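You operate a simulated robot arm through the tools that you are given. There is no shell and no other tool. Be economical: measure what you need, move in short steps, check, and stop when the job is done.

You run a simulated two-armed robot. Do the job below in one go: nothing can be reset, and whatever is moved stays where it is left.

Task
Put the yellow wax ring from the top of the collector cabinet on the purple wiper and the white wax ring on top of the green wiper. Take the cone marked "Lot 23" from the top of the packing table and put it on the white plate. Fetch the orange sensor from the top of the packing table and set it on top of the purple filter. Take the blue cartridge and put it on the top of the fitting table. Open the right drawer of the parts bench, put the green filter in the inside the right drawer of the parts bench, then shut the drawer. Put the grey roller from the top of the board stand on the top of the collector cabinet. Put the yellow peg tray on the top of the packing table. Put the black filter on the top of the cooling stand. Open the winder three gate. Any order will do. Set down upright: cone, sensor, blue cartridge, yellow peg tray.
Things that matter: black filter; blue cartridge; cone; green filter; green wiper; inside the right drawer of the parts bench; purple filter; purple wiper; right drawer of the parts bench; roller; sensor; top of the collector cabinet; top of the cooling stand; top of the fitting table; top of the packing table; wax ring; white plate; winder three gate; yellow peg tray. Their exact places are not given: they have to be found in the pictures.

Only the result counts: the job must be done as asked and must still hold three seconds after the hand-in. Knocking over, shifting, dropping, spilling or breaking anything else fails it.

Robot
Two 7-joint arms with two-finger parallel grippers on one trunk, on a base that drives. Base frame: it is fixed to the floor where the robot stands at the start and does not move with it; the origin is under the middle of the robot, x ahead of it, y to its left, z up. Lengths are in mm, angles in rad, forces in N, time in s.
The left shoulder is at the start at [50, 177, 1179], the right one opposite. With the tool pointing down near the work surface each hand reaches from about 100 to 680 mm from the robot's upright axis, wherever it stands, measured 20 degrees to its own side. Places, roughly: black filter (7x7x5 cm) [-300, -2400, 900]; blue cartridge (5x5x9 cm) [-300, -1900, 800]; cone [0, -3000, 1000]; green filter (7x7x5 cm) [-200, -1700, 800]; green wiper (8x5x4 cm) [400, 400, 900]; inside the right drawer of the parts bench [-2300, -2300, 700]; purple filter (7x7x5 cm) [0, -2200, 900]; purple wiper (8x8x2 cm) [700, 300, 900]; right drawer of the parts bench [-2200, -2300, 800]; roller [-250, -1750, 750]; sensor [-250, -2250, 750]; top of the collector cabinet [600, 400, 900]; top of the cooling stand [-100, -5500, 800]; top of the fitting table [-2300, -1300, 800]; top of the packing table [-100, -3200, 800]; white plate (13x13x2 cm) [-100, -2700, 900]; winder three gate [2600, 100, 800]; yellow peg tray (7x7x9 cm) [200, -1900, 800]. Payload 3.43 kg a hand.
Tool frame (each hand has its own): the origin (TCP) lies between the finger pads and is the grasp point; the fingertips stand 34 mm ahead of it; z points along the fingers, y is the line along which they close. The gripper opens to 128 mm. The fingers are 24 mm wide and 12 mm thick; the gripper's body (48 by 130 mm) begins 96 mm behind the TCP.
Orientation is told as [roll, pitch, yaw] about the base's x, y, z axes, in that order, counted from this pose: with the fingers straight down and closing along the base's y, the tool's x points along the base's -x, its y along +y and its z along -z.

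Tools
- The arms move only by the tool jog_arm. It takes "left_motion", "right_motion" or both (then of equal length, played together; a hand with none holds still); each is a list of rows, each a list of 6 numbers: the shift along the tool's x, y, z in units of 200 mm (1.0 is 200 mm), then the turn, a rotation vector about the tool's x, y, z in units of 180 degrees (1.0 is 180 degrees). In form: [[x, y, z, rx, ry, rz], ...]. A call has 1 to 12 rows; each row is the pose to reach, as a shift and turn from the pose commanded when the call began, along the tool's axes at that moment. "left_gripper" and "right_gripper" are, for a hand that has rows, the gripper command, from -1 (shut) to 1 (fully open), values between in proportion, set as the call begins (left out, the last holds). A call with a number of a shift or a turn outside -1 to 1 is refused whole. A row lasts 0.2 s, in which the tool goes at most 50 mm and 0.15 rad; a call with a longer step from one row to the next is refused whole, and so is a gripper value outside its range. Where a pose cannot be reached the arm comes as near as it can. A force on the tool above 40 N (or 10 N above the force at the start of the call, whichever is more), or a blocked arm, ends the call early, and 0.2 s more pass. The fingers move at their own pace (about 108 mm/s each) and stop on an object; they squeeze with about 24 N. The grip force told is the motor's: it shows also when the fingers shut on nothing. Time passes only in rows, and 0.2 s behind the last, so rows that repeat a pose let the fingers close. It gives the time, the measured TCP pose, the force on the tool (base axes), the opening and the grip force at its end, in the units of the frame above (readings bear some noise), with the torque about the TCP (base axes, N m) and any sound that the robot's microphone picked up, and new pictures: "show" is both (left out), scene, wrist or none (wrist: the cameras of the hands that moved).
- Cameras (640 x 400 px; columns grow to the right, rows downward): "scene" is now at [148.4, 37.1, 1333.9]; the picture's right is [0.42, -0.91, 0.00], its down [-0.59, -0.27, -0.76] and it looks along [0.69, 0.32, -0.65] (base axes); focal length 245 px, centre (320, 200). "left" rides on the left gripper at [76, 11, -160] in its tool frame; the picture's right is [-0.15, 0.99, 0.00], its down [-0.88, -0.13, -0.46] and it looks along [-0.45, -0.07, 0.89] (tool axes); focal length 234 px, centre (320, 200). "right" rides on the right gripper at [76, -11, -160] in its tool frame; the picture's right is [0.15, 0.99, 0.00], its down [-0.88, 0.13, -0.46] and it looks along [-0.45, 0.07, 0.89] (tool axes); focal length 234 px, centre (320, 200).
- raise_lower(by): slides the trunk up (or, below 0, down) by that many mm; the arms and the scene camera ride with it, the base frame stays. It gives what a move gives, with no picture.
- drive_base(legs): drives the robot by 1 to 6 legs, each [ahead, turn to the left] in mm and rad, along the robot's own axes; the way and the turn of a leg run together, so that a leg with both is an arc; at most 1500 mm and 3.142 rad a leg. The arms and the cameras ride along, it lands a little off, and it stops where it bumps. It gives what a move gives, and a new picture of the scene camera.
- turn_head(pan, tilt): turns the head with the scene camera to pan (to the left, within 1.396 rad either way) and tilt (down, from -0.506 to 1.204), counted from straight ahead of the robot. It gives what a move gives, and a new picture of the scene camera.
- locate(camera, pixels): for up to 12 pixels [column, row] of the newest picture of that camera ("zoom" is the newest enlarged one), the place [x, y, z] in the base frame of the surface seen there, good to about 3 mm. The clock stands still meanwhile.
- enlarge(camera, box): a new picture of the part [left, top, right, bottom] of that camera's present view, enlarged. The clock stands still meanwhile.
- finish_job(): hands the job in; it is judged then, once.

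Work in short steps. Measure before you move; look again where a grasp or a placing could have gone wrong, and mend it. You have 357 turns and 360 pictures in all, those below and enlarged ones among them. Open the grippers and draw the arms clear of the work before you hand the job in, unless the task says otherwise.

The tools are called after "Call:" as name(argument=value, ...) on one line, values as JSON. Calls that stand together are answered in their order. jog_arm: Moves the arms, as the interface text tells. Its arguments: {"type":"object","properties":{"left_motion":{"type":"array"},"left_gripper":{"type":"number"},"right_motion":{"type":"array"},"right_gripper":{"type":"number"},"show":{"type":"string","enum":["both","scene","wrist","none"]}},"required":[]} The other tools are called the same way: raise_lower (by) slides the trunk up or down; drive_base (legs) drives the base; turn_head (pan, tilt) turns the head that bears the scene camera; locate (camera, pixels) gives the place of the surface under pixels of a picture; enlarge (camera, box) takes an enlarged picture of a part of a camera's view; finish_job () hands the job in.

At the start:

```text
clock: 0.0
left_tcp_pos: [361.0, 373.8, 1174.8]
left_orientation: [-0.001, 0.001, -0.001]
left_ft_force: [-0.3, -0.8, 0.5]
left_ft_torque: [0.0, -0.02, 0.03]
left_opening: 128.0
left_finger_force: 0.0
right_tcp_pos: [371.7, 22.5, 1175.5]
right_orientation: [-0.001, 0.0, 0.0]
right_ft_force: [-0.7, -0.7, 0.1]
right_ft_torque: [-0.01, 0.01, 0.0]
right_opening: 127.7
right_finger_force: 0.0
trunk travel left (down, up): [-350.0, 51.0]
robot x, y, heading: [2.3, -0.7, 0.002]
head pan, tilt: [0.436, 0.705]
```

scene: 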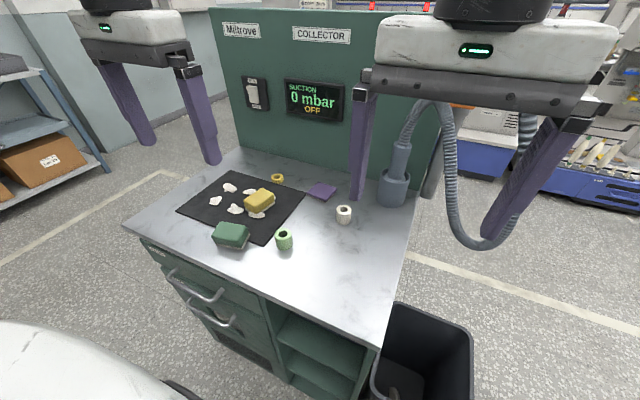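
right: 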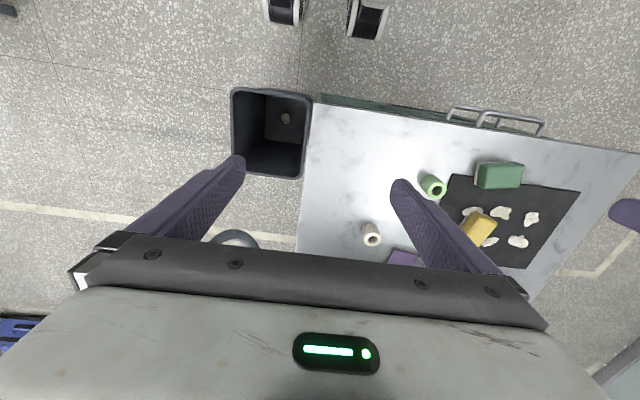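
left: 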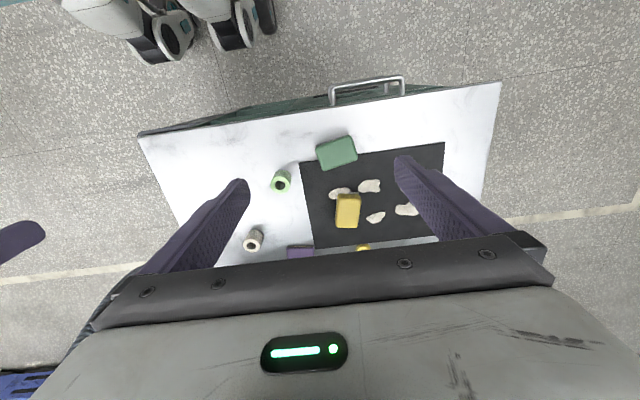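

The scene shows the collector cabinet with a yellow ring (277,178), white ring (343,213), purple wiper (321,191) and green wiper (231,234). I enlarge and locate them.

Call:
enlarge(camera="scene", box=[170, 150, 410, 300])

Call:
locate(camera="scene", pixels=[[277, 176], [344, 208], [321, 191], [231, 230], [214, 240], [220, 223], [249, 228], [244, 241], [284, 235], [315, 220], [310, 193], [334, 187]])

```text
2.67 times, centred on (290, 225) of scene
```

zoom: 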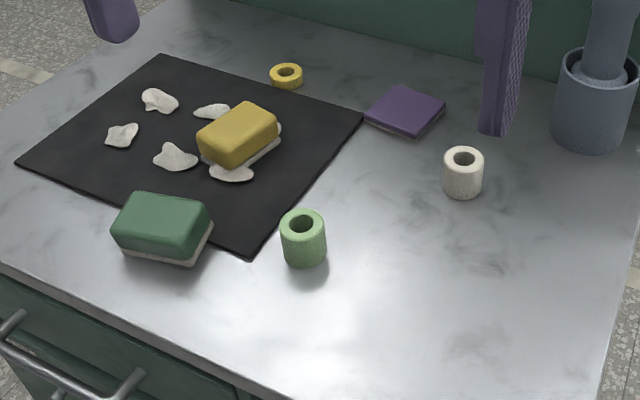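

```text
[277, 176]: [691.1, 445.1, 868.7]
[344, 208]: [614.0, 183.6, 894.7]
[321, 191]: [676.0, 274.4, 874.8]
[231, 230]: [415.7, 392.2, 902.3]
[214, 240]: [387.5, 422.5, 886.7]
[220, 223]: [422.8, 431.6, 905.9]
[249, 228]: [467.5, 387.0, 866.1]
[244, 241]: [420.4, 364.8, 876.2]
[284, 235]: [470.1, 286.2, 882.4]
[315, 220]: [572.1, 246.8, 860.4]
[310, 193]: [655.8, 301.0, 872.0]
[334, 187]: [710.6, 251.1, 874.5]
```

I refine ring rims and wiper corners using the zoomed picture.

Call:
locate(camera="zoom", pixels=[[272, 72], [300, 72], [286, 65], [285, 79], [446, 157], [481, 157], [464, 149], [463, 169], [368, 116], [402, 87], [444, 103], [408, 134]])

Call:
locate(camera="zoom", pixels=[[135, 195], [205, 205], [190, 255], [118, 228], [165, 210], [163, 225], [463, 190], [286, 86], [405, 110], [285, 92], [190, 260], [240, 320]])

```text
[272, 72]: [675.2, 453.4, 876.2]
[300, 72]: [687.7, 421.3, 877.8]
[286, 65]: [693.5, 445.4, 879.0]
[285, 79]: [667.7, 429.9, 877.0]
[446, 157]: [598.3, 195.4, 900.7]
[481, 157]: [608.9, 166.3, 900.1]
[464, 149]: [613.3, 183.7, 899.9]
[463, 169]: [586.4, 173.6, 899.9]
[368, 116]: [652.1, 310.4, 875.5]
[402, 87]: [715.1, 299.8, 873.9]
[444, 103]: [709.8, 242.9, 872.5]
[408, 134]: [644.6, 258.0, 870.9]
```

```text
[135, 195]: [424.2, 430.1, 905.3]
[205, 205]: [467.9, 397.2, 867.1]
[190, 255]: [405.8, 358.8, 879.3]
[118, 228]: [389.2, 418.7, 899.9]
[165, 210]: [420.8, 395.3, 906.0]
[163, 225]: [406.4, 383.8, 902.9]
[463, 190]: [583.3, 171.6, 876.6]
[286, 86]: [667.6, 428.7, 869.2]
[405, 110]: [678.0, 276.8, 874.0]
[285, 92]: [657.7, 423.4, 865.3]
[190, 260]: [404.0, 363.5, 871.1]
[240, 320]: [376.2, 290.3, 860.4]
```

Rings and wipers are measured: yellow ring ~(681,437), white ~(600,179), purple wiper ~(679,277), green wiper ~(413,395). I check where the cabinet front edge is, before driving closer.

Call:
locate(camera="scene", pixels=[[126, 226], [200, 268], [300, 315], [376, 350], [180, 275], [222, 297], [60, 340], [415, 215], [100, 380], [240, 150]])

Call:
turn_head(pan=0.0, tilt=1.2)

```text
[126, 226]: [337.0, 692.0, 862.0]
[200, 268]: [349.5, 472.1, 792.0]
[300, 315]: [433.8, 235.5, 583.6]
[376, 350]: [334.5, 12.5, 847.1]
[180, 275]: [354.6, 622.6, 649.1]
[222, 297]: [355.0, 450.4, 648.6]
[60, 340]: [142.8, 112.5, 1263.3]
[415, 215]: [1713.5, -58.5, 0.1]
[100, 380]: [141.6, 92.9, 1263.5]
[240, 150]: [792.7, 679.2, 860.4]
```

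```text
clock: 0.9
left_tcp_pos: [361.1, 374.0, 1174.9]
left_orientation: [0.0, 0.003, 0.0]
left_ft_force: [0.9, -0.6, 0.4]
left_ft_torque: [0.05, 0.01, -0.02]
left_opening: 127.8
left_finger_force: 0.0
right_tcp_pos: [371.9, 22.0, 1174.9]
right_orientation: [0.0, -0.001, -0.001]
right_ft_force: [0.0, -0.8, 0.2]
right_ft_torque: [0.0, 0.01, 0.02]
right_opening: 127.9
right_finger_force: 0.1
trunk travel left (down, up): [-350.0, 51.0]
robot x, y, heading: [-1.8, -2.5, 0.001]
head pan, tilt: [0.0, 1.201]
```

scene: 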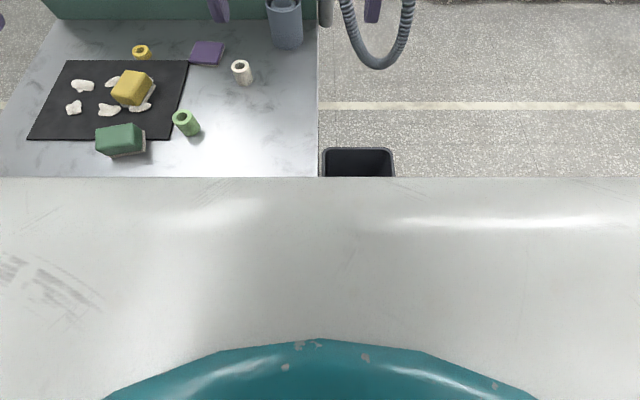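

The wrist pictures show something like the robot's base at their top edge; I locate these parts and the bin to know my footprint.

Call:
locate(camera="left", pixels=[[180, 50], [235, 35], [265, 20], [100, 10], [335, 98], [400, 80], [150, 20]])

Call:
locate(camera="right", pixels=[[280, 15], [365, 25], [235, 92], [310, 96], [240, 165], [295, 172], [450, 112], [540, 130]])

```text
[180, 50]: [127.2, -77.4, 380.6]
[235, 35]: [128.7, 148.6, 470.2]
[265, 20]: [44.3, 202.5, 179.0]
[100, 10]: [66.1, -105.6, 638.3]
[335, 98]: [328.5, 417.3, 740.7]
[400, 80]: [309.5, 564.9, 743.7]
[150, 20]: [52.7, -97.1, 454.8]
```

```text
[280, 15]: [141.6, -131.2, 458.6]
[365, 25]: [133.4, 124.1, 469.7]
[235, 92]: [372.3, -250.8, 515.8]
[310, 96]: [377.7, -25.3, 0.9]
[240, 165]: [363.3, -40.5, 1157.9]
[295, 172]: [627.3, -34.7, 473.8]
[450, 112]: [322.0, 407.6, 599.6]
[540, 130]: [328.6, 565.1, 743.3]
```

The robot's front is near x≈140 and the drawer handles reach x≈309, so I can shift left 200 mm and go ahead ~110 mm. I do so, to bring everything within the left hand's reach.

Call:
drive_base(legs=[[0, 1.571], [200, 0], [0, -1.571], [110, 0]])

```text
clock: 10.9
left_tcp_pos: [434.2, 566.5, 1174.5]
left_orientation: [0.0, -0.001, -0.014]
left_ft_force: [-0.9, -0.5, 0.3]
left_ft_torque: [0.01, -0.04, 0.0]
left_opening: 128.2
left_finger_force: 0.1
right_tcp_pos: [440.9, 214.8, 1175.8]
right_orientation: [0.002, -0.002, -0.018]
right_ft_force: [-0.7, 0.2, 0.5]
right_ft_torque: [0.01, -0.08, 0.0]
right_opening: 128.0
right_finger_force: 0.0
trunk travel left (down, up): [-350.0, 51.0]
robot x, y, heading: [69.7, 195.6, -0.011]
head pan, tilt: [0.0, 1.201]
stopped in leg 4: the robot was blocked; the commanded pose is now the measured one
```

scene: 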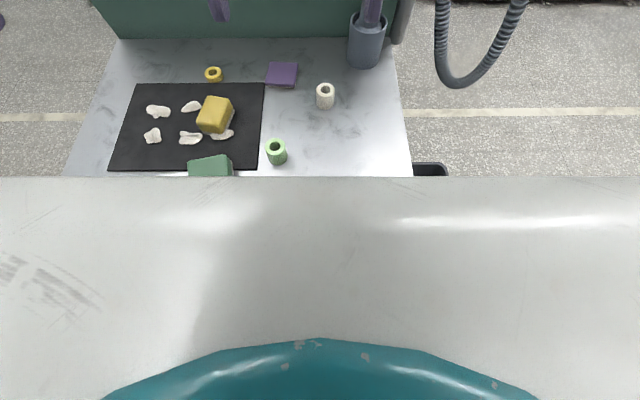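

Blocked at x≈70 by the cabinet front, but yellow is now ~657 mm away at 21°, within reach. I recheck positions from here.

Call:
enlarge(camera="scene", box=[180, 50, 350, 170])

Call:
turn_head(pan=0.0, tilt=0.8)

```text
3.33 times, centred on (265, 110) of scene
```

zoom: 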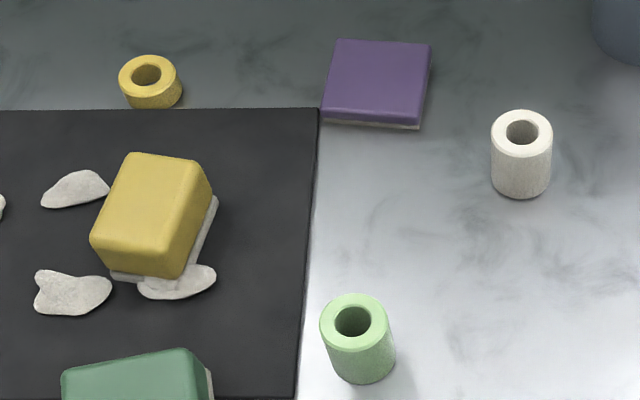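

```text
clock: 11.8
left_tcp_pos: [435.4, 567.4, 1174.6]
left_orientation: [0.0, 0.002, -0.011]
left_ft_force: [-0.4, 0.3, -0.1]
left_ft_torque: [0.0, -0.03, 0.01]
left_opening: 127.9
left_finger_force: 0.2
right_tcp_pos: [442.5, 215.2, 1175.5]
right_orientation: [0.0, 0.0, -0.016]
right_ft_force: [-0.2, 0.3, 0.0]
right_ft_torque: [-0.02, 0.05, 0.01]
right_opening: 128.0
right_finger_force: 0.1
trunk travel left (down, up): [-350.0, 51.0]
robot x, y, heading: [70.5, 197.9, -0.013]
head pan, tilt: [0.0, 0.799]
```

scene: 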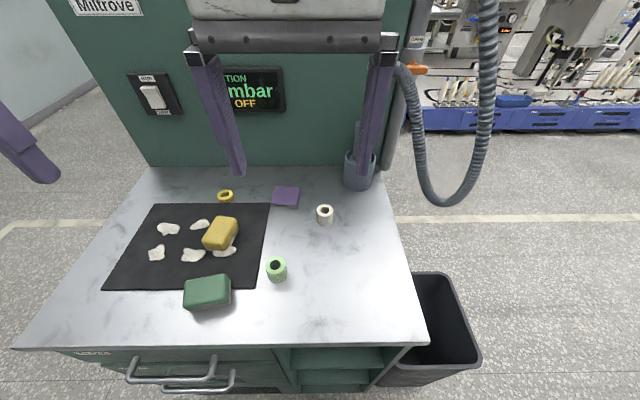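

I locate the rims and wiper edges in the zoomed picture.

Call:
locate(camera="zoom", pixels=[[121, 74], [177, 74], [148, 58], [149, 90], [493, 129], [551, 129], [523, 112], [523, 150], [335, 45], [430, 48], [417, 118], [325, 112]])

Call:
enlarge(camera="scene", box=[160, 250, 260, 320])

Call:
locate(camera="scene", pixels=[[189, 281], [227, 275], [229, 294], [186, 304], [207, 289]])

```text
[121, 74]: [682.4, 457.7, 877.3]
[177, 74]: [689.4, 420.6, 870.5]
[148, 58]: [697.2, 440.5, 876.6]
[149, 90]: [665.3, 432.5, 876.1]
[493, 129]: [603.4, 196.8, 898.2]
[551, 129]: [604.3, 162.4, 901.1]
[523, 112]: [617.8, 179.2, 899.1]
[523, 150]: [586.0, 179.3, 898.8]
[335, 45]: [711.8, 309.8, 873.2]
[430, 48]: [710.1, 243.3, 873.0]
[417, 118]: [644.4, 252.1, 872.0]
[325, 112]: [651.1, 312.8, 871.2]
```

```text
5.71 times, centred on (210, 285) of scene
```

zoom: 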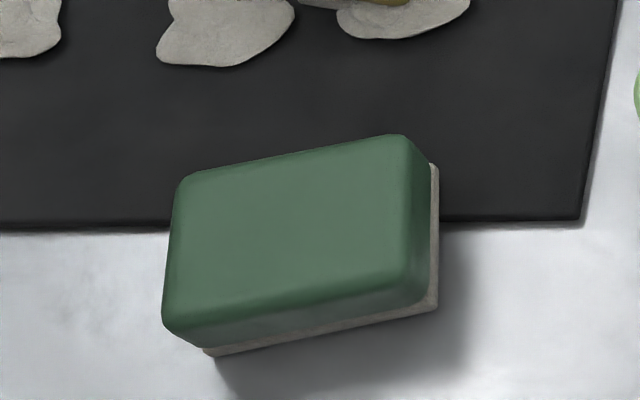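

```text
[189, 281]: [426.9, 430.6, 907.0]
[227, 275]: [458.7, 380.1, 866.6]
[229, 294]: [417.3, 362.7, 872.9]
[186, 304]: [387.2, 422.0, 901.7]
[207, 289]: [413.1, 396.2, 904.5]
```

Positions confirmed. I move the left hand over toward the yellow ring, and tuck the right hand back and to the right.

Call:
jog_arm(left_motion=[[-0.158, -0.106, 0.067, 0, 0, 0], [-0.317, -0.212, 0.133, 0, 0, 0], [-0.475, -0.318, 0.2, 0, 0, 0], [-0.633, -0.423, 0.267, 0, 0, 0], [-0.792, -0.529, 0.333, 0, 0, 0], [-0.95, -0.635, 0.4, 0, 0, 0]], right_motion=[[0.125, -0.167, 0, 0, 0, 0], [0.25, -0.333, 0, 0, 0, 0], [0.375, -0.5, 0, 0, 0, 0], [0.5, -0.667, 0, 0, 0, 0], [0.625, -0.833, 0, 0, 0, 0], [0.75, -1.0, 0, 0, 0, 0]], left_gripper=0.1, right_gripper=0.1, show="none")

```text
clock: 13.2
left_tcp_pos: [623.5, 437.7, 1093.0]
left_orientation: [0.003, 0.0, -0.01]
left_ft_force: [-0.5, -0.7, 0.1]
left_ft_torque: [-0.02, -0.01, 0.02]
left_opening: 70.4
left_finger_force: 0.1
right_tcp_pos: [287.6, 16.1, 1174.2]
right_orientation: [0.0, 0.001, -0.016]
right_ft_force: [0.3, -0.9, 0.5]
right_ft_torque: [0.02, -0.03, 0.01]
right_opening: 70.4
right_finger_force: 0.0
trunk travel left (down, up): [-350.0, 51.0]
robot x, y, heading: [66.5, 199.5, -0.013]
head pan, tilt: [0.0, 0.799]
```

Now above-ish; I move over the ring and down to z≈930 and look through the wrist camera.

Call:
jog_arm(left_motion=[[-0.14, 0, 0.15, 0, 0, 0], [-0.2875, 0, 0.3, 0, 0, 0], [-0.2875, 0, 0.5, 0, 0, 0], [-0.2875, 0, 0.7, 0, 0, 0], [-0.2875, 0, 0.815, 0, 0, 0]], show="both")

```text
clock: 14.4
left_tcp_pos: [632.4, 462.8, 948.3]
left_orientation: [-0.001, -0.002, -0.013]
left_ft_force: [-0.6, -0.4, -0.2]
left_ft_torque: [0.02, -0.01, 0.01]
left_opening: 70.1
left_finger_force: 0.1
left hand out of reach, approached as far as the arm can: row 1, 2, 3, 4, 5
right_tcp_pos: [288.4, 18.7, 1174.1]
right_orientation: [0.0, 0.002, -0.016]
right_ft_force: [-0.3, 0.0, 0.6]
right_ft_torque: [0.0, -0.03, -0.03]
right_opening: 70.4
right_finger_force: 0.0
trunk travel left (down, up): [-350.0, 51.0]
robot x, y, heading: [69.8, 193.3, -0.02]
head pan, tilt: [0.0, 0.799]
```

scene: 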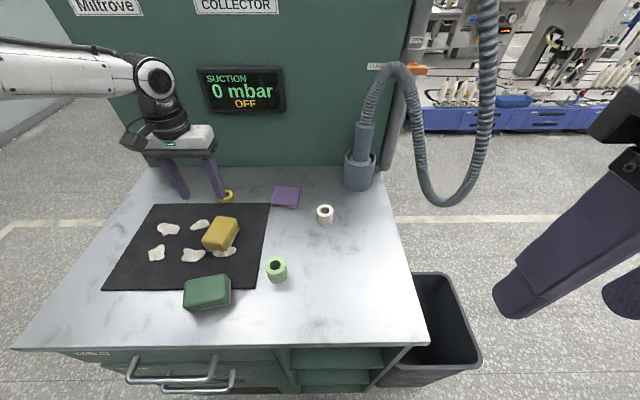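
left: 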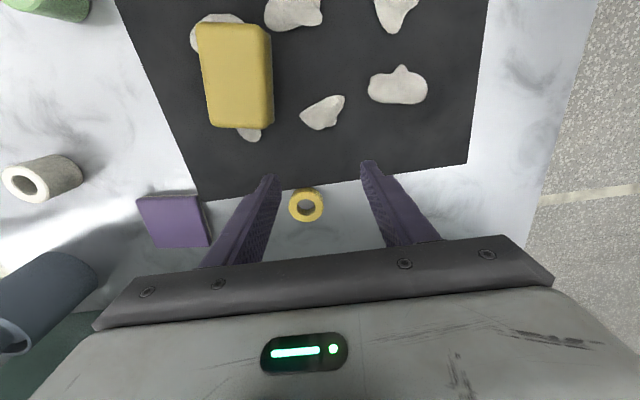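

The yellow ring (305,206 in the wrist view) is ~50 mm past reach with the tool vertical, so I tilt the fingers forward (about tool y) while raising slightly.

Call:
jog_arm(left_motion=[[0.05, 0, -0.1, 0, -0.04, 0], [0.05, 0, -0.1, 0, -0.08, 0], [0.05, 0, -0.1, 0, -0.12, 0], [0.05, 0, -0.1, 0, -0.12, 0]], show="none")

```text
clock: 15.4
left_tcp_pos: [620.9, 462.3, 970.1]
left_orientation: [0.0, -0.378, -0.011]
left_ft_force: [0.3, 0.0, -0.2]
left_ft_torque: [-0.03, -0.05, 0.0]
left_opening: 70.4
left_finger_force: 0.1
right_tcp_pos: [288.3, 18.3, 1174.3]
right_orientation: [0.0, 0.002, -0.016]
right_ft_force: [0.3, 0.2, -0.5]
right_ft_torque: [0.0, -0.01, -0.01]
right_opening: 70.2
right_finger_force: 0.0
trunk travel left (down, up): [-350.0, 51.0]
robot x, y, heading: [73.2, 199.2, -0.011]
head pan, tilt: [0.0, 0.799]
```

Tilt is -0.378. I move to just above the ring at (660,437,940) and look.

Call:
jog_arm(left_motion=[[-0.063, -0.062, 0.105, 0, 0, 0], [-0.126, -0.1245, 0.211, 0, 0, 0], [-0.126, -0.1245, 0.211, 0, 0, 0]], show="wrist")

```text
clock: 16.2
left_tcp_pos: [661.5, 436.3, 938.6]
left_orientation: [-0.002, -0.377, -0.014]
left_ft_force: [0.2, 0.2, -0.8]
left_ft_torque: [-0.02, 0.0, 0.0]
left_opening: 70.3
left_finger_force: 0.1
right_tcp_pos: [288.3, 17.6, 1174.6]
right_orientation: [0.001, -0.002, -0.017]
right_ft_force: [0.3, -0.3, 0.2]
right_ft_torque: [-0.01, -0.01, -0.03]
right_opening: 70.6
right_finger_force: 0.1
trunk travel left (down, up): [-350.0, 51.0]
robot x, y, heading: [68.1, 195.9, -0.017]
head pan, tilt: [0.0, 0.799]
```

left: 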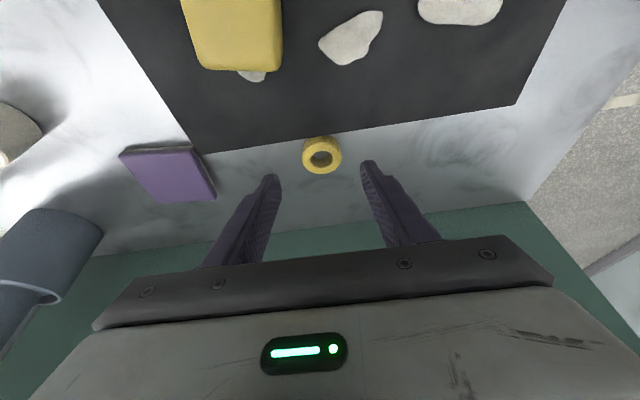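

The ring (321,155) is centred between the fingers. I descend to z≈899 with x≈669.

Call:
jog_arm(left_motion=[[0.018, 0.002, 0.1, 0, 0, 0], [0.036, 0.003, 0.198, 0, 0, 0], [0.036, 0.003, 0.198, 0, 0, 0]], show="wrist")

```text
clock: 17.0
left_tcp_pos: [669.8, 437.2, 899.0]
left_orientation: [-0.002, -0.379, -0.012]
left_ft_force: [-1.0, -0.3, 0.2]
left_ft_torque: [0.01, 0.02, 0.0]
left_opening: 70.4
left_finger_force: 0.1
right_tcp_pos: [288.6, 17.5, 1172.7]
right_orientation: [-0.001, 0.0, -0.014]
right_ft_force: [0.1, 0.2, 0.1]
right_ft_torque: [0.0, -0.01, 0.02]
right_opening: 70.5
right_finger_force: 0.0
trunk travel left (down, up): [-350.0, 51.0]
robot x, y, heading: [72.9, 197.0, -0.012]
head pan, tilt: [0.0, 0.799]
```

left: 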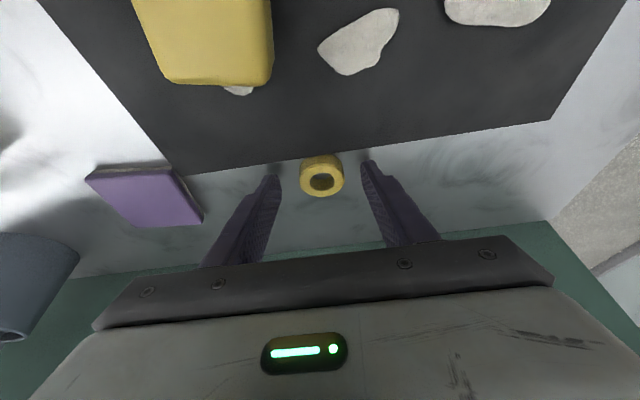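

Ring sits between the fingertips. I close and lift.

Call:
jog_arm(left_motion=[[0, 0, 0, 0, 0, 0], [0, 0, 0, 0, 0, 0], [0, 0, 0, 0, 0, 0], [0, 0, 0, 0, 0, 0]], left_gripper=-1, show="none")

Call:
jog_arm(left_motion=[[-0.074, 0, -0.186, 0, 0, 0], [-0.111, 0, -0.279, 0, 0, 0], [-0.111, 0, -0.279, 0, 0, 0]], show="wrist")

```text
clock: 18.0
left_tcp_pos: [669.7, 436.3, 899.4]
left_orientation: [0.001, -0.377, -0.012]
left_ft_force: [0.5, 0.8, -0.5]
left_ft_torque: [0.0, -0.06, 0.03]
left_opening: 37.5
left_finger_force: 24.3
right_tcp_pos: [288.1, 17.3, 1174.6]
right_orientation: [0.001, 0.003, -0.015]
right_ft_force: [0.2, -0.3, -0.1]
right_ft_torque: [0.01, 0.02, -0.03]
right_opening: 70.3
right_finger_force: 0.1
trunk travel left (down, up): [-350.0, 51.0]
robot x, y, heading: [68.1, 195.6, -0.02]
head pan, tilt: [0.0, 0.799]
```

```text
clock: 18.8
left_tcp_pos: [669.1, 434.8, 959.8]
left_orientation: [0.001, -0.376, -0.013]
left_ft_force: [-0.2, -0.1, -1.3]
left_ft_torque: [0.02, -0.01, 0.0]
left_opening: 37.5
left_finger_force: 23.7
right_tcp_pos: [288.9, 18.2, 1173.3]
right_orientation: [0.0, 0.002, -0.016]
right_ft_force: [0.3, 0.4, 0.0]
right_ft_torque: [0.04, -0.01, -0.01]
right_opening: 70.6
right_finger_force: 0.0
trunk travel left (down, up): [-350.0, 51.0]
robot x, y, heading: [71.5, 197.0, -0.015]
head pan, tilt: [0.0, 0.799]
```

left: 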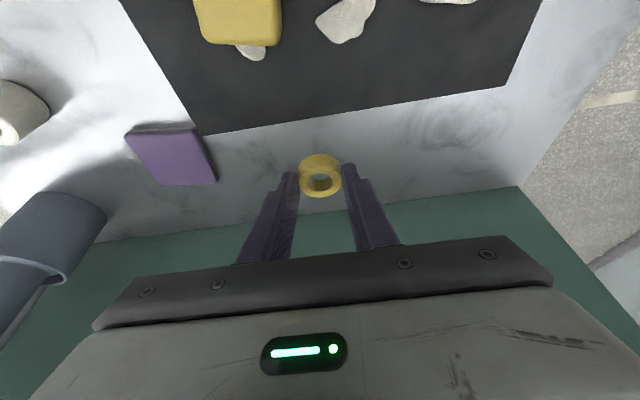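

The yellow ring is held (opening 37.5). I carry it sideways over the purple wiper centre (679,279).

Call:
jog_arm(left_motion=[[0, -0.2, 0, 0, 0, 0], [0, -0.4, 0, 0, 0, 0], [0, -0.6, 0, 0, 0, 0], [0, -0.78, 0, 0, 0, 0], [0, -0.78, 0, 0, 0, 0]], show="wrist")

```text
clock: 20.0
left_tcp_pos: [626.3, 347.7, 984.5]
left_orientation: [-0.001, -0.376, -0.013]
left_ft_force: [-0.1, 0.2, 0.7]
left_ft_torque: [0.0, -0.01, -0.03]
left_opening: 37.6
left_finger_force: 23.7
left hand out of reach, approached as far as the arm can: row 2, 3, 4, 5
right_tcp_pos: [287.9, 18.0, 1174.5]
right_orientation: [0.0, 0.0, -0.015]
right_ft_force: [1.7, -0.2, 0.1]
right_ft_torque: [0.04, 0.05, 0.02]
right_opening: 70.2
right_finger_force: 0.0
trunk travel left (down, up): [-350.0, 51.0]
robot x, y, heading: [70.5, 195.7, -0.015]
head pan, tilt: [0.0, 0.799]
```

left: 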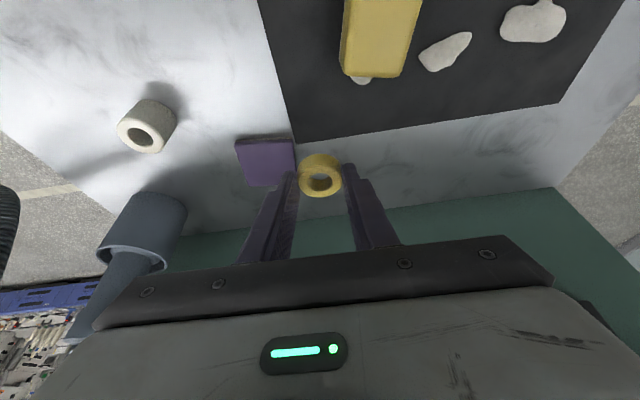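

The left arm cannot reach that far rightwards; I pull back a bit and turn the base right ~0.25 rad so the wiper lies in the left arm's good sector.

Call:
jog_arm(left_motion=[[0.15, 0, -0.2, 0, 0, 0], [0.3, 0, -0.2, 0, 0, 0], [0.3, 0, -0.2, 0, 0, 0]], show="none")

Call:
drive_base(legs=[[0, -0.26]])

```text
clock: 20.8
left_tcp_pos: [554.1, 348.4, 1000.0]
left_orientation: [-0.001, -0.378, -0.01]
left_ft_force: [-0.3, 0.1, -0.5]
left_ft_torque: [0.02, -0.02, -0.01]
left_opening: 37.3
left_finger_force: 23.8
right_tcp_pos: [288.7, 17.3, 1174.4]
right_orientation: [0.0, 0.002, -0.014]
right_ft_force: [0.3, -0.7, 0.4]
right_ft_torque: [-0.02, -0.03, 0.0]
right_opening: 70.3
right_finger_force: 0.0
trunk travel left (down, up): [-350.0, 51.0]
robot x, y, heading: [71.3, 198.2, -0.016]
head pan, tilt: [0.0, 0.799]
```

```text
clock: 22.0
left_tcp_pos: [577.0, 217.9, 999.0]
left_orientation: [0.0, -0.376, -0.272]
left_ft_force: [-0.3, 0.1, 0.2]
left_ft_torque: [0.01, 0.0, 0.02]
left_opening: 37.1
left_finger_force: 24.4
right_tcp_pos: [236.1, -32.9, 1174.2]
right_orientation: [0.001, 0.002, -0.278]
right_ft_force: [-0.3, 0.3, 0.1]
right_ft_torque: [0.01, -0.01, -0.02]
right_opening: 70.5
right_finger_force: 0.1
trunk travel left (down, up): [-350.0, 51.0]
robot x, y, heading: [68.6, 195.7, -0.273]
head pan, tilt: [0.0, 0.799]
```

scene: 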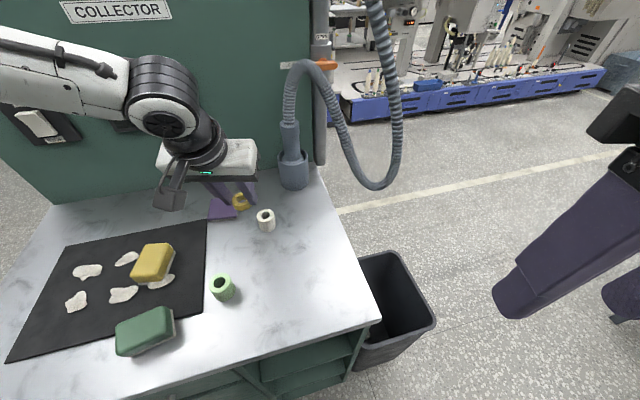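

Now heading -0.273. I move over the purple wiper at z≈940.

Call:
jog_arm(left_motion=[[-0.055, 0.11, 0.1, 0, 0, 0], [-0.11, 0.22, 0.2, 0, 0, 0], [-0.165, 0.33, 0.3, 0, 0, 0], [-0.2185, 0.4315, 0.4035, 0, 0, 0], [-0.2185, 0.4315, 0.4035, 0, 0, 0]], show="wrist")

```text
clock: 23.2
left_tcp_pos: [670.1, 283.4, 941.1]
left_orientation: [0.001, -0.379, -0.273]
left_ft_force: [-0.4, -0.3, 0.0]
left_ft_torque: [0.02, -0.01, 0.0]
left_opening: 37.2
left_finger_force: 23.7
right_tcp_pos: [234.9, -32.4, 1174.3]
right_orientation: [0.001, 0.002, -0.275]
right_ft_force: [0.2, -0.2, -0.9]
right_ft_torque: [0.0, -0.01, 0.01]
right_opening: 70.5
right_finger_force: 0.0
trunk travel left (down, up): [-350.0, 51.0]
robot x, y, heading: [68.1, 199.9, -0.27]
head pan, tilt: [0.0, 0.799]
```

left: 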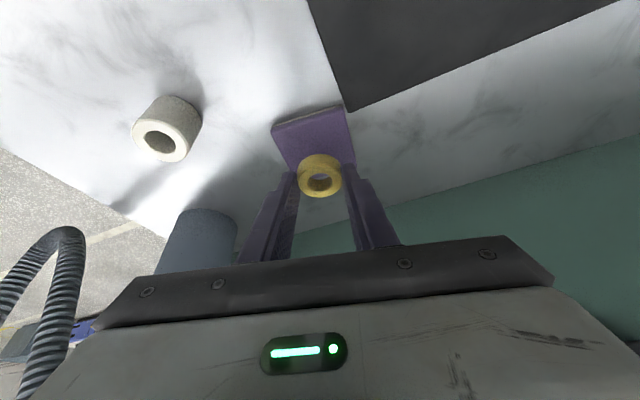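

Reached; ring over the wiper. I lower 28 mm then open.

Call:
jog_arm(left_motion=[[0.03, 0, 0.065, 0, 0, 0], [0.058, 0, 0.12, 0, 0, 0], [0.06, 0, 0.127, 0, 0, 0], [0.06, 0, 0.127, 0, 0, 0]], show="wrist")

```text
clock: 24.2
left_tcp_pos: [667.9, 283.5, 912.9]
left_orientation: [0.0, -0.378, -0.272]
left_ft_force: [-0.2, -0.8, 1.5]
left_ft_torque: [-0.04, 0.01, 0.03]
left_opening: 37.3
left_finger_force: 24.2
right_tcp_pos: [235.3, -32.9, 1174.4]
right_orientation: [0.002, 0.002, -0.275]
right_ft_force: [-0.3, 0.2, -0.6]
right_ft_torque: [-0.01, 0.03, -0.02]
right_opening: 70.2
right_finger_force: 0.0
trunk travel left (down, up): [-350.0, 51.0]
robot x, y, heading: [69.3, 196.7, -0.274]
head pan, tilt: [0.0, 0.799]
```

left: 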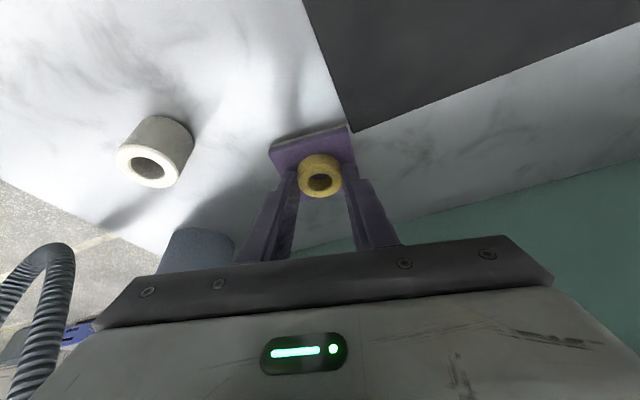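

Force shows slight contact (1.5 N). I release, then rise along the tool axis.

Call:
jog_arm(left_motion=[[0, 0, 0, 0, 0, 0], [0, 0, 0, 0, 0, 0]], left_gripper=0.0, show="none")

Call:
jog_arm(left_motion=[[0, 0, -0.2, 0, 0, 0], [0, 0, -0.4, 0, 0, 0], [0, 0, -0.5, 0, 0, 0]], show="wrist")

```text
clock: 24.8
left_tcp_pos: [666.9, 284.0, 912.9]
left_orientation: [0.0, -0.377, -0.271]
left_ft_force: [0.1, -0.5, 0.8]
left_ft_torque: [0.03, 0.02, 0.02]
left_opening: 64.0
left_finger_force: 0.0
right_tcp_pos: [234.7, -33.0, 1173.3]
right_orientation: [0.001, 0.002, -0.274]
right_ft_force: [-0.6, -0.3, 0.3]
right_ft_torque: [0.04, 0.04, 0.01]
right_opening: 70.5
right_finger_force: 0.2
trunk travel left (down, up): [-350.0, 51.0]
robot x, y, heading: [71.5, 193.7, -0.269]
head pan, tilt: [0.0, 0.799]
```

```text
clock: 25.6
left_tcp_pos: [629.7, 292.5, 1005.6]
left_orientation: [0.001, -0.377, -0.271]
left_ft_force: [0.2, -1.3, -0.1]
left_ft_torque: [-0.04, 0.01, 0.03]
left_opening: 63.9
left_finger_force: 0.0
right_tcp_pos: [234.2, -32.9, 1175.6]
right_orientation: [0.0, 0.0, -0.275]
right_ft_force: [0.0, -0.4, -0.1]
right_ft_torque: [-0.01, 0.03, -0.01]
right_opening: 70.0
right_finger_force: 0.0
trunk travel left (down, up): [-350.0, 51.0]
robot x, y, heading: [69.7, 195.5, -0.273]
head pan, tilt: [0.0, 0.799]
```

left: 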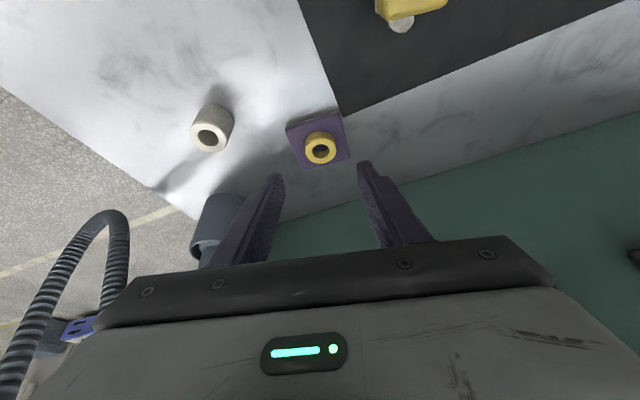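

Yellow ring rests on the purple wiper. Next the white ring (211,130 in view): I straighten the tool and move above (602,179.5,960).

Call:
jog_arm(left_motion=[[0.01, -0.2, 0.0, 0, 0.04, 0], [0.03, -0.4, 0.05, 0, 0.08, 0], [0.065, -0.5815, 0.1, 0, 0.12, 0], [0.065, -0.5815, 0.216, 0, 0.12, 0], [0.065, -0.5815, 0.216, 0, 0.12, 0]], show="wrist")

```text
clock: 26.8
left_tcp_pos: [581.7, 229.8, 972.4]
left_orientation: [-0.002, -0.001, -0.269]
left_ft_force: [0.5, 0.4, 0.5]
left_ft_torque: [0.0, -0.01, 0.0]
left_opening: 64.0
left_finger_force: 0.1
left hand out of reach, approached as far as the arm can: row 3, 4, 5
right_tcp_pos: [234.1, -32.7, 1173.7]
right_orientation: [-0.001, 0.003, -0.277]
right_ft_force: [-0.1, -0.1, 0.3]
right_ft_torque: [0.02, -0.01, -0.01]
right_opening: 70.5
right_finger_force: 0.1
trunk travel left (down, up): [-350.0, 51.0]
robot x, y, heading: [66.4, 197.4, -0.273]
head pan, tilt: [0.0, 0.799]
```

left: 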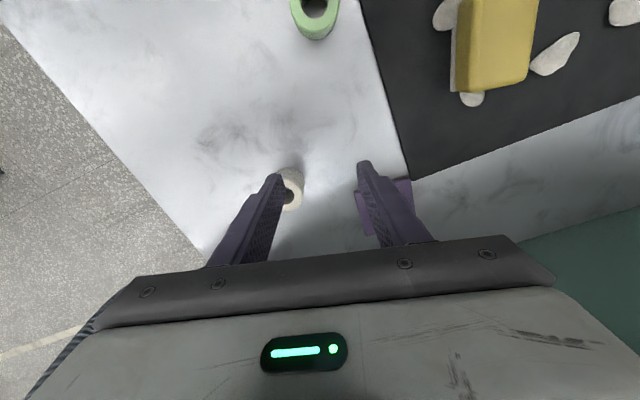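

Vertical falls short here by ~40 mm; I tilt forward by 0.31 rad again and move over the white ring.

Call:
jog_arm(left_motion=[[0.02, 0, 0, 0, -0.04, 0], [0.0, -0.05, 0, 0, -0.08, 0], [-0.08, -0.15, 0.02, 0, -0.1, 0], [-0.125, -0.214, 0.05, 0, -0.1, 0], [-0.125, -0.214, 0.05, 0, -0.1, 0]], show="wrist")

```text
clock: 28.0
left_tcp_pos: [589.4, 194.3, 968.9]
left_orientation: [0.001, -0.315, -0.27]
left_ft_force: [0.3, -0.5, 1.4]
left_ft_torque: [0.01, 0.01, 0.01]
left_opening: 64.1
left_finger_force: 0.1
left hand out of reach, approached as far as the arm can: row 4, 5
right_tcp_pos: [235.5, -32.8, 1173.7]
right_orientation: [0.001, 0.003, -0.277]
right_ft_force: [-0.2, 0.2, 0.5]
right_ft_torque: [0.02, 0.0, -0.02]
right_opening: 70.5
right_finger_force: 0.0
trunk travel left (down, up): [-350.0, 51.0]
robot x, y, heading: [71.6, 199.0, -0.271]
head pan, tilt: [0.0, 0.799]
```

left: 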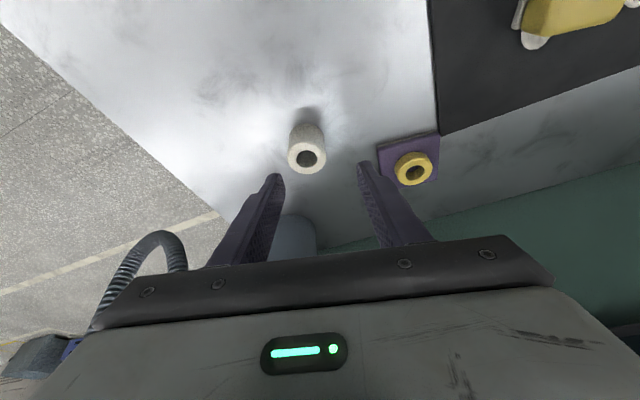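

Still 13 mm short; I pull back and turn the base right another 0.22 rad.

Call:
jog_arm(left_motion=[[0.16, 0, -0.05, 0, 0, 0], [0.32, 0, -0.1, 0, 0, 0], [0.475, 0, -0.155, 0, 0, 0], [0.475, 0, -0.155, 0, 0, 0]], show="none")

Call:
drive_base(legs=[[0, -0.22]])

```text
clock: 29.0
left_tcp_pos: [492.8, 220.8, 970.6]
left_orientation: [-0.001, -0.313, -0.271]
left_ft_force: [-0.5, -0.1, -0.5]
left_ft_torque: [0.0, -0.02, 0.01]
left_opening: 64.2
left_finger_force: 0.0
right_tcp_pos: [235.6, -32.0, 1174.7]
right_orientation: [0.0, 0.002, -0.275]
right_ft_force: [0.0, 0.9, 0.6]
right_ft_torque: [0.01, 0.0, 0.02]
right_opening: 70.3
right_finger_force: 0.0
trunk travel left (down, up): [-350.0, 51.0]
robot x, y, heading: [69.2, 197.2, -0.271]
head pan, tilt: [0.0, 0.799]
```

```text
clock: 30.2
left_tcp_pos: [486.6, 125.9, 970.6]
left_orientation: [0.002, -0.314, -0.493]
left_ft_force: [0.7, 0.9, 0.3]
left_ft_torque: [-0.01, 0.0, -0.03]
left_opening: 64.3
left_finger_force: 0.1
right_tcp_pos: [181.2, -63.2, 1174.1]
right_orientation: [0.0, 0.0, -0.498]
right_ft_force: [-0.1, 0.3, -0.6]
right_ft_torque: [0.0, -0.07, -0.02]
right_opening: 70.5
right_finger_force: 0.1
trunk travel left (down, up): [-350.0, 51.0]
robot x, y, heading: [70.9, 199.0, -0.492]
head pan, tilt: [0.0, 0.799]
```

scene: 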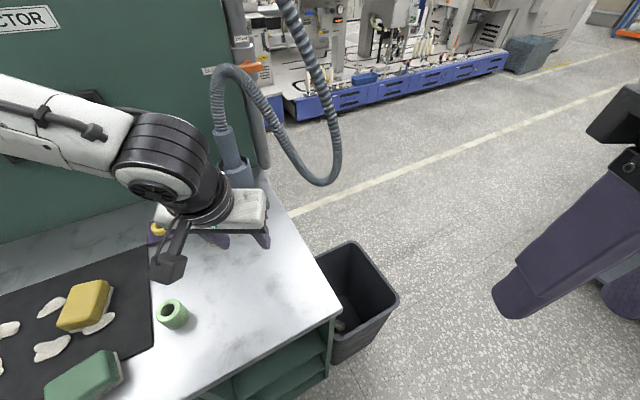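

Now I straighten the tool and go over the white ring at z≈960.

Call:
jog_arm(left_motion=[[-0.08, 0.13, 0.02, 0, 0.04, 0], [-0.17, 0.26, 0.06, 0, 0.08, 0], [-0.26, 0.39, 0.12, 0, 0.1, 0], [-0.3475, 0.509, 0.1655, 0, 0.1, 0], [-0.3475, 0.509, 0.1655, 0, 0.1, 0]], show="wrist")

```text
clock: 31.4
left_tcp_pos: [601.7, 182.8, 961.9]
left_orientation: [0.0, 0.001, -0.493]
left_ft_force: [0.3, -0.1, 0.2]
left_ft_torque: [-0.03, 0.0, -0.02]
left_opening: 63.9
left_finger_force: 0.0
right_tcp_pos: [181.0, -63.6, 1175.5]
right_orientation: [-0.002, 0.001, -0.498]
right_ft_force: [0.4, 0.8, 0.8]
right_ft_torque: [-0.04, -0.01, 0.03]
right_opening: 70.7
right_finger_force: 0.0
trunk travel left (down, up): [-350.0, 51.0]
robot x, y, heading: [69.6, 195.4, -0.488]
head pan, tilt: [0.0, 0.799]
```

left: 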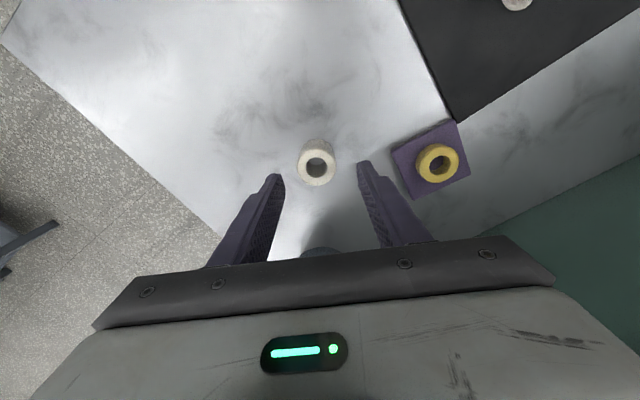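

Aligned. I descend to z≈903, then close and lift.

Call:
jog_arm(left_motion=[[0, -0.01, 0.15, 0, 0, 0], [0, -0.012, 0.29, 0, 0, 0], [0, -0.012, 0.29, 0, 0, 0]], show="none")

Call:
jog_arm(left_motion=[[0, 0, 0, 0, 0, 0], [0, 0, 0, 0, 0, 0], [0, 0, 0, 0, 0, 0], [0, 0, 0, 0, 0, 0]], left_gripper=-1, show="none")

Call:
jog_arm(left_motion=[[0, 0, -0.2, 0, 0, 0], [0, 0, -0.4, 0, 0, 0], [0, 0, -0.5, 0, 0, 0]], show="wrist")

```text
clock: 32.2
left_tcp_pos: [601.2, 178.7, 902.7]
left_orientation: [0.0, -0.001, -0.492]
left_ft_force: [0.2, -0.6, -0.6]
left_ft_torque: [0.03, -0.01, 0.02]
left_opening: 64.1
left_finger_force: 0.1
right_tcp_pos: [180.8, -63.1, 1174.3]
right_orientation: [0.0, 0.003, -0.498]
right_ft_force: [0.1, 0.0, -0.3]
right_ft_torque: [0.0, 0.02, -0.01]
right_opening: 70.5
right_finger_force: 0.1
trunk travel left (down, up): [-350.0, 51.0]
robot x, y, heading: [70.2, 196.8, -0.493]
head pan, tilt: [0.0, 0.799]
```

```text
clock: 33.2
left_tcp_pos: [601.1, 179.2, 903.5]
left_orientation: [-0.001, 0.001, -0.492]
left_ft_force: [-0.1, -0.6, -0.4]
left_ft_torque: [0.01, 0.01, -0.02]
left_opening: 38.2
left_finger_force: 23.6
right_tcp_pos: [181.3, -64.4, 1174.9]
right_orientation: [0.001, 0.001, -0.496]
right_ft_force: [-0.1, 0.3, 0.5]
right_ft_torque: [0.01, -0.01, 0.02]
right_opening: 70.5
right_finger_force: 0.1
trunk travel left (down, up): [-350.0, 51.0]
robot x, y, heading: [69.2, 193.1, -0.493]
head pan, tilt: [0.0, 0.799]
```

```text
clock: 34.0
left_tcp_pos: [602.3, 177.2, 1003.4]
left_orientation: [0.001, 0.001, -0.492]
left_ft_force: [-0.9, 0.2, -0.6]
left_ft_torque: [0.02, -0.04, -0.01]
left_opening: 38.3
left_finger_force: 23.9
right_tcp_pos: [179.6, -62.8, 1174.3]
right_orientation: [0.001, 0.003, -0.497]
right_ft_force: [-0.2, 0.5, 0.8]
right_ft_torque: [0.03, 0.0, -0.02]
right_opening: 70.4
right_finger_force: 0.0
trunk travel left (down, up): [-350.0, 51.0]
robot x, y, heading: [69.4, 195.8, -0.491]
head pan, tilt: [0.0, 0.799]
```

left: 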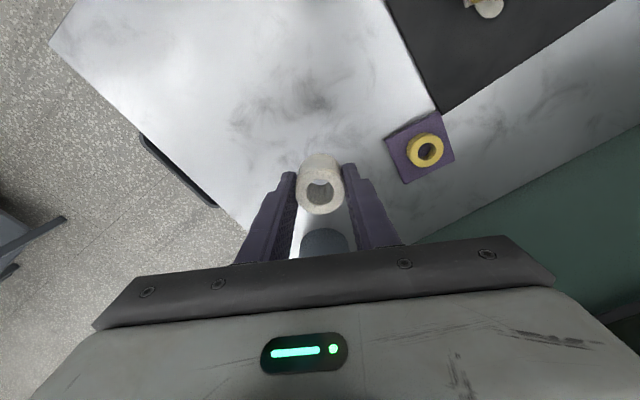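

White ring held. I turn the base left 0.49 rad, swinging the ring toward the green wiper.

Call:
drive_base(legs=[[0, 0.49]])

```text
clock: 35.8
left_tcp_pos: [550.8, 430.5, 1003.2]
left_orientation: [0.0, 0.0, -0.004]
left_ft_force: [0.0, -0.1, -0.7]
left_ft_torque: [0.0, -0.04, -0.01]
left_opening: 38.2
left_finger_force: 24.2
right_tcp_pos: [290.0, 18.8, 1174.0]
right_orientation: [-0.001, 0.0, -0.007]
right_ft_force: [-0.3, -1.2, -0.4]
right_ft_torque: [-0.01, -0.02, -0.02]
right_opening: 70.3
right_finger_force: 0.1
trunk travel left (down, up): [-350.0, 51.0]
robot x, y, heading: [67.3, 198.5, -0.008]
head pan, tilt: [0.0, 0.799]
```

scene: 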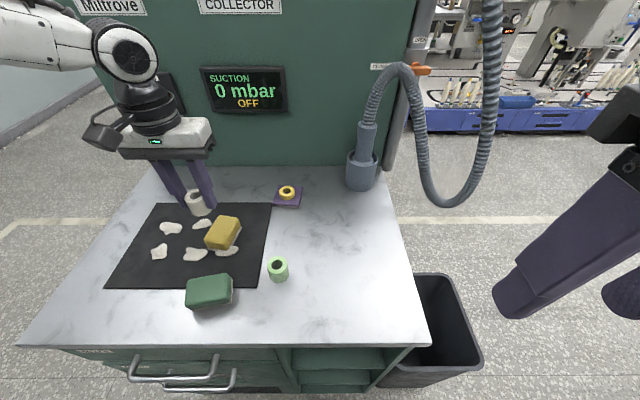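

Yellow ring sits on purple wiper (287,191). I measure the green wiper's top again for a good centre.

Call:
enlarge(camera="scene", box=[160, 255, 260, 318])

```text
6.35 times, centred on (210, 286) of scene
```

zoom: 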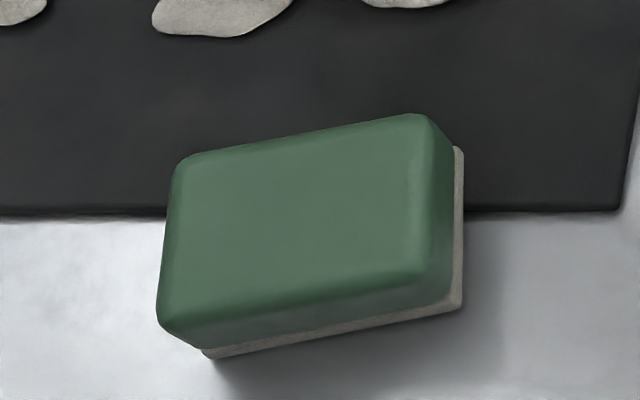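

Call:
locate(camera="zoom", pixels=[[185, 165], [420, 122], [425, 265], [170, 305], [300, 210], [300, 145], [300, 285], [175, 240], [425, 190], [445, 190]])

```text
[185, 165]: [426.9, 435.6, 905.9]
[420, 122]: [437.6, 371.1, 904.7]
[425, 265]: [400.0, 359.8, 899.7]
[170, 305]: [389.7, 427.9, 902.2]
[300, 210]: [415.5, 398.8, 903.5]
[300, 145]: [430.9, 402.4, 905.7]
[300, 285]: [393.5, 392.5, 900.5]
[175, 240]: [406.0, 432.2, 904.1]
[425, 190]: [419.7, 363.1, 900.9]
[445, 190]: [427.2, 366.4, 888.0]
```

Top centre ≈(413,398,905). I carry the ring above it at z≈1003.

Call:
jog_arm(left_motion=[[0.18, -0.04, 0, 0, 0, 0], [0.36, -0.08, 0, 0, 0, 0], [0.54, -0.12, 0, 0, 0, 0], [0.689, -0.165, 0, 0, 0, 0], [0.689, -0.165, 0.1, 0, 0, 0], [0.689, -0.165, 0.1, 0, 0, 0]], show="wrist")

```text
clock: 37.2
left_tcp_pos: [411.3, 396.6, 982.8]
left_orientation: [0.0, 0.001, -0.004]
left_ft_force: [-0.9, -0.1, -0.7]
left_ft_torque: [-0.01, -0.01, 0.0]
left_opening: 38.2
left_finger_force: 24.3
right_tcp_pos: [289.4, 19.7, 1173.5]
right_orientation: [0.0, 0.002, -0.007]
right_ft_force: [0.0, -1.1, 0.4]
right_ft_torque: [0.0, 0.02, -0.01]
right_opening: 70.3
right_finger_force: 0.0
trunk travel left (down, up): [-350.0, 51.0]
robot x, y, heading: [69.2, 197.6, -0.005]
head pan, tilt: [0.0, 0.799]
```

left: 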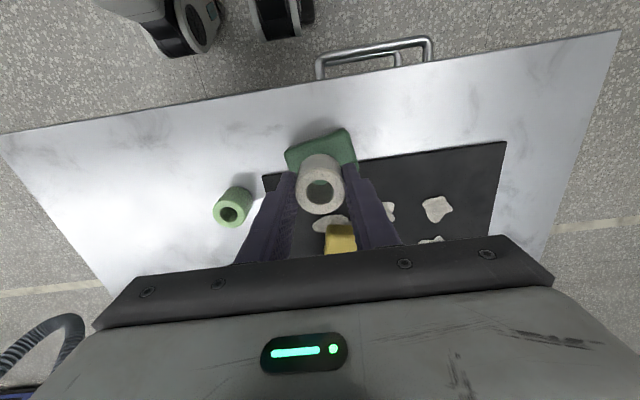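

Aligned over the green wiper. I lower to z≈950 in small steps.

Call:
jog_arm(left_motion=[[-0.005, 0.005, 0.06, 0, 0, 0], [-0.005, 0.005, 0.12, 0, 0, 0], [-0.005, 0.005, 0.15, 0, 0, 0], [-0.005, 0.005, 0.165, 0, 0, 0], [-0.005, 0.005, 0.165, 0, 0, 0]], show="wrist")

```text
clock: 38.4
left_tcp_pos: [412.3, 399.3, 949.5]
left_orientation: [-0.001, 0.0, -0.003]
left_ft_force: [0.3, 0.4, 0.0]
left_ft_torque: [0.02, 0.02, 0.01]
left_opening: 37.9
left_finger_force: 23.9
right_tcp_pos: [289.8, 17.7, 1174.1]
right_orientation: [0.0, 0.004, -0.007]
right_ft_force: [-0.2, 0.0, 0.2]
right_ft_torque: [0.05, -0.02, -0.02]
right_opening: 70.5
right_finger_force: 0.1
trunk travel left (down, up): [-350.0, 51.0]
robot x, y, heading: [69.8, 196.4, -0.008]
head pan, tilt: [0.0, 0.799]
```

left: 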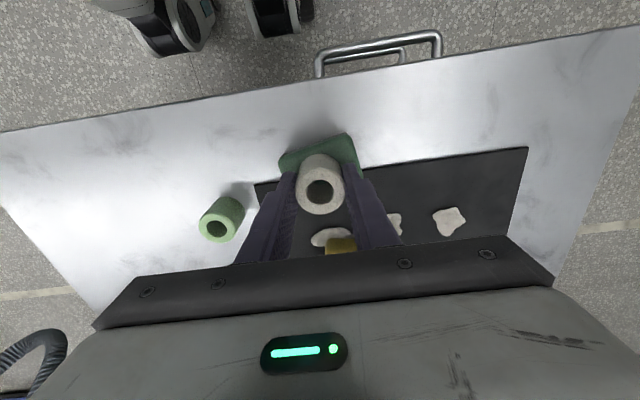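

No contact yet; I lower 3 mm more.

Call:
jog_arm(left_motion=[[0, 0, 0.008, 0, 0, 0], [0, 0, 0.015, 0, 0, 0], [0, 0, 0.015, 0, 0, 0]], show="none")

```text
clock: 39.2
left_tcp_pos: [411.8, 397.5, 948.3]
left_orientation: [-0.001, -0.001, -0.004]
left_ft_force: [0.6, 0.2, 11.9]
left_ft_torque: [0.03, -0.26, 0.0]
left_opening: 38.3
left_finger_force: 23.8
right_tcp_pos: [289.5, 19.9, 1175.0]
right_orientation: [0.0, 0.002, -0.007]
right_ft_force: [0.1, -0.3, 0.0]
right_ft_torque: [-0.01, 0.0, -0.04]
right_opening: 70.6
right_finger_force: 0.1
trunk travel left (down, up): [-350.0, 51.0]
robot x, y, heading: [69.6, 197.5, -0.006]
head pan, tilt: [0.0, 0.799]
```

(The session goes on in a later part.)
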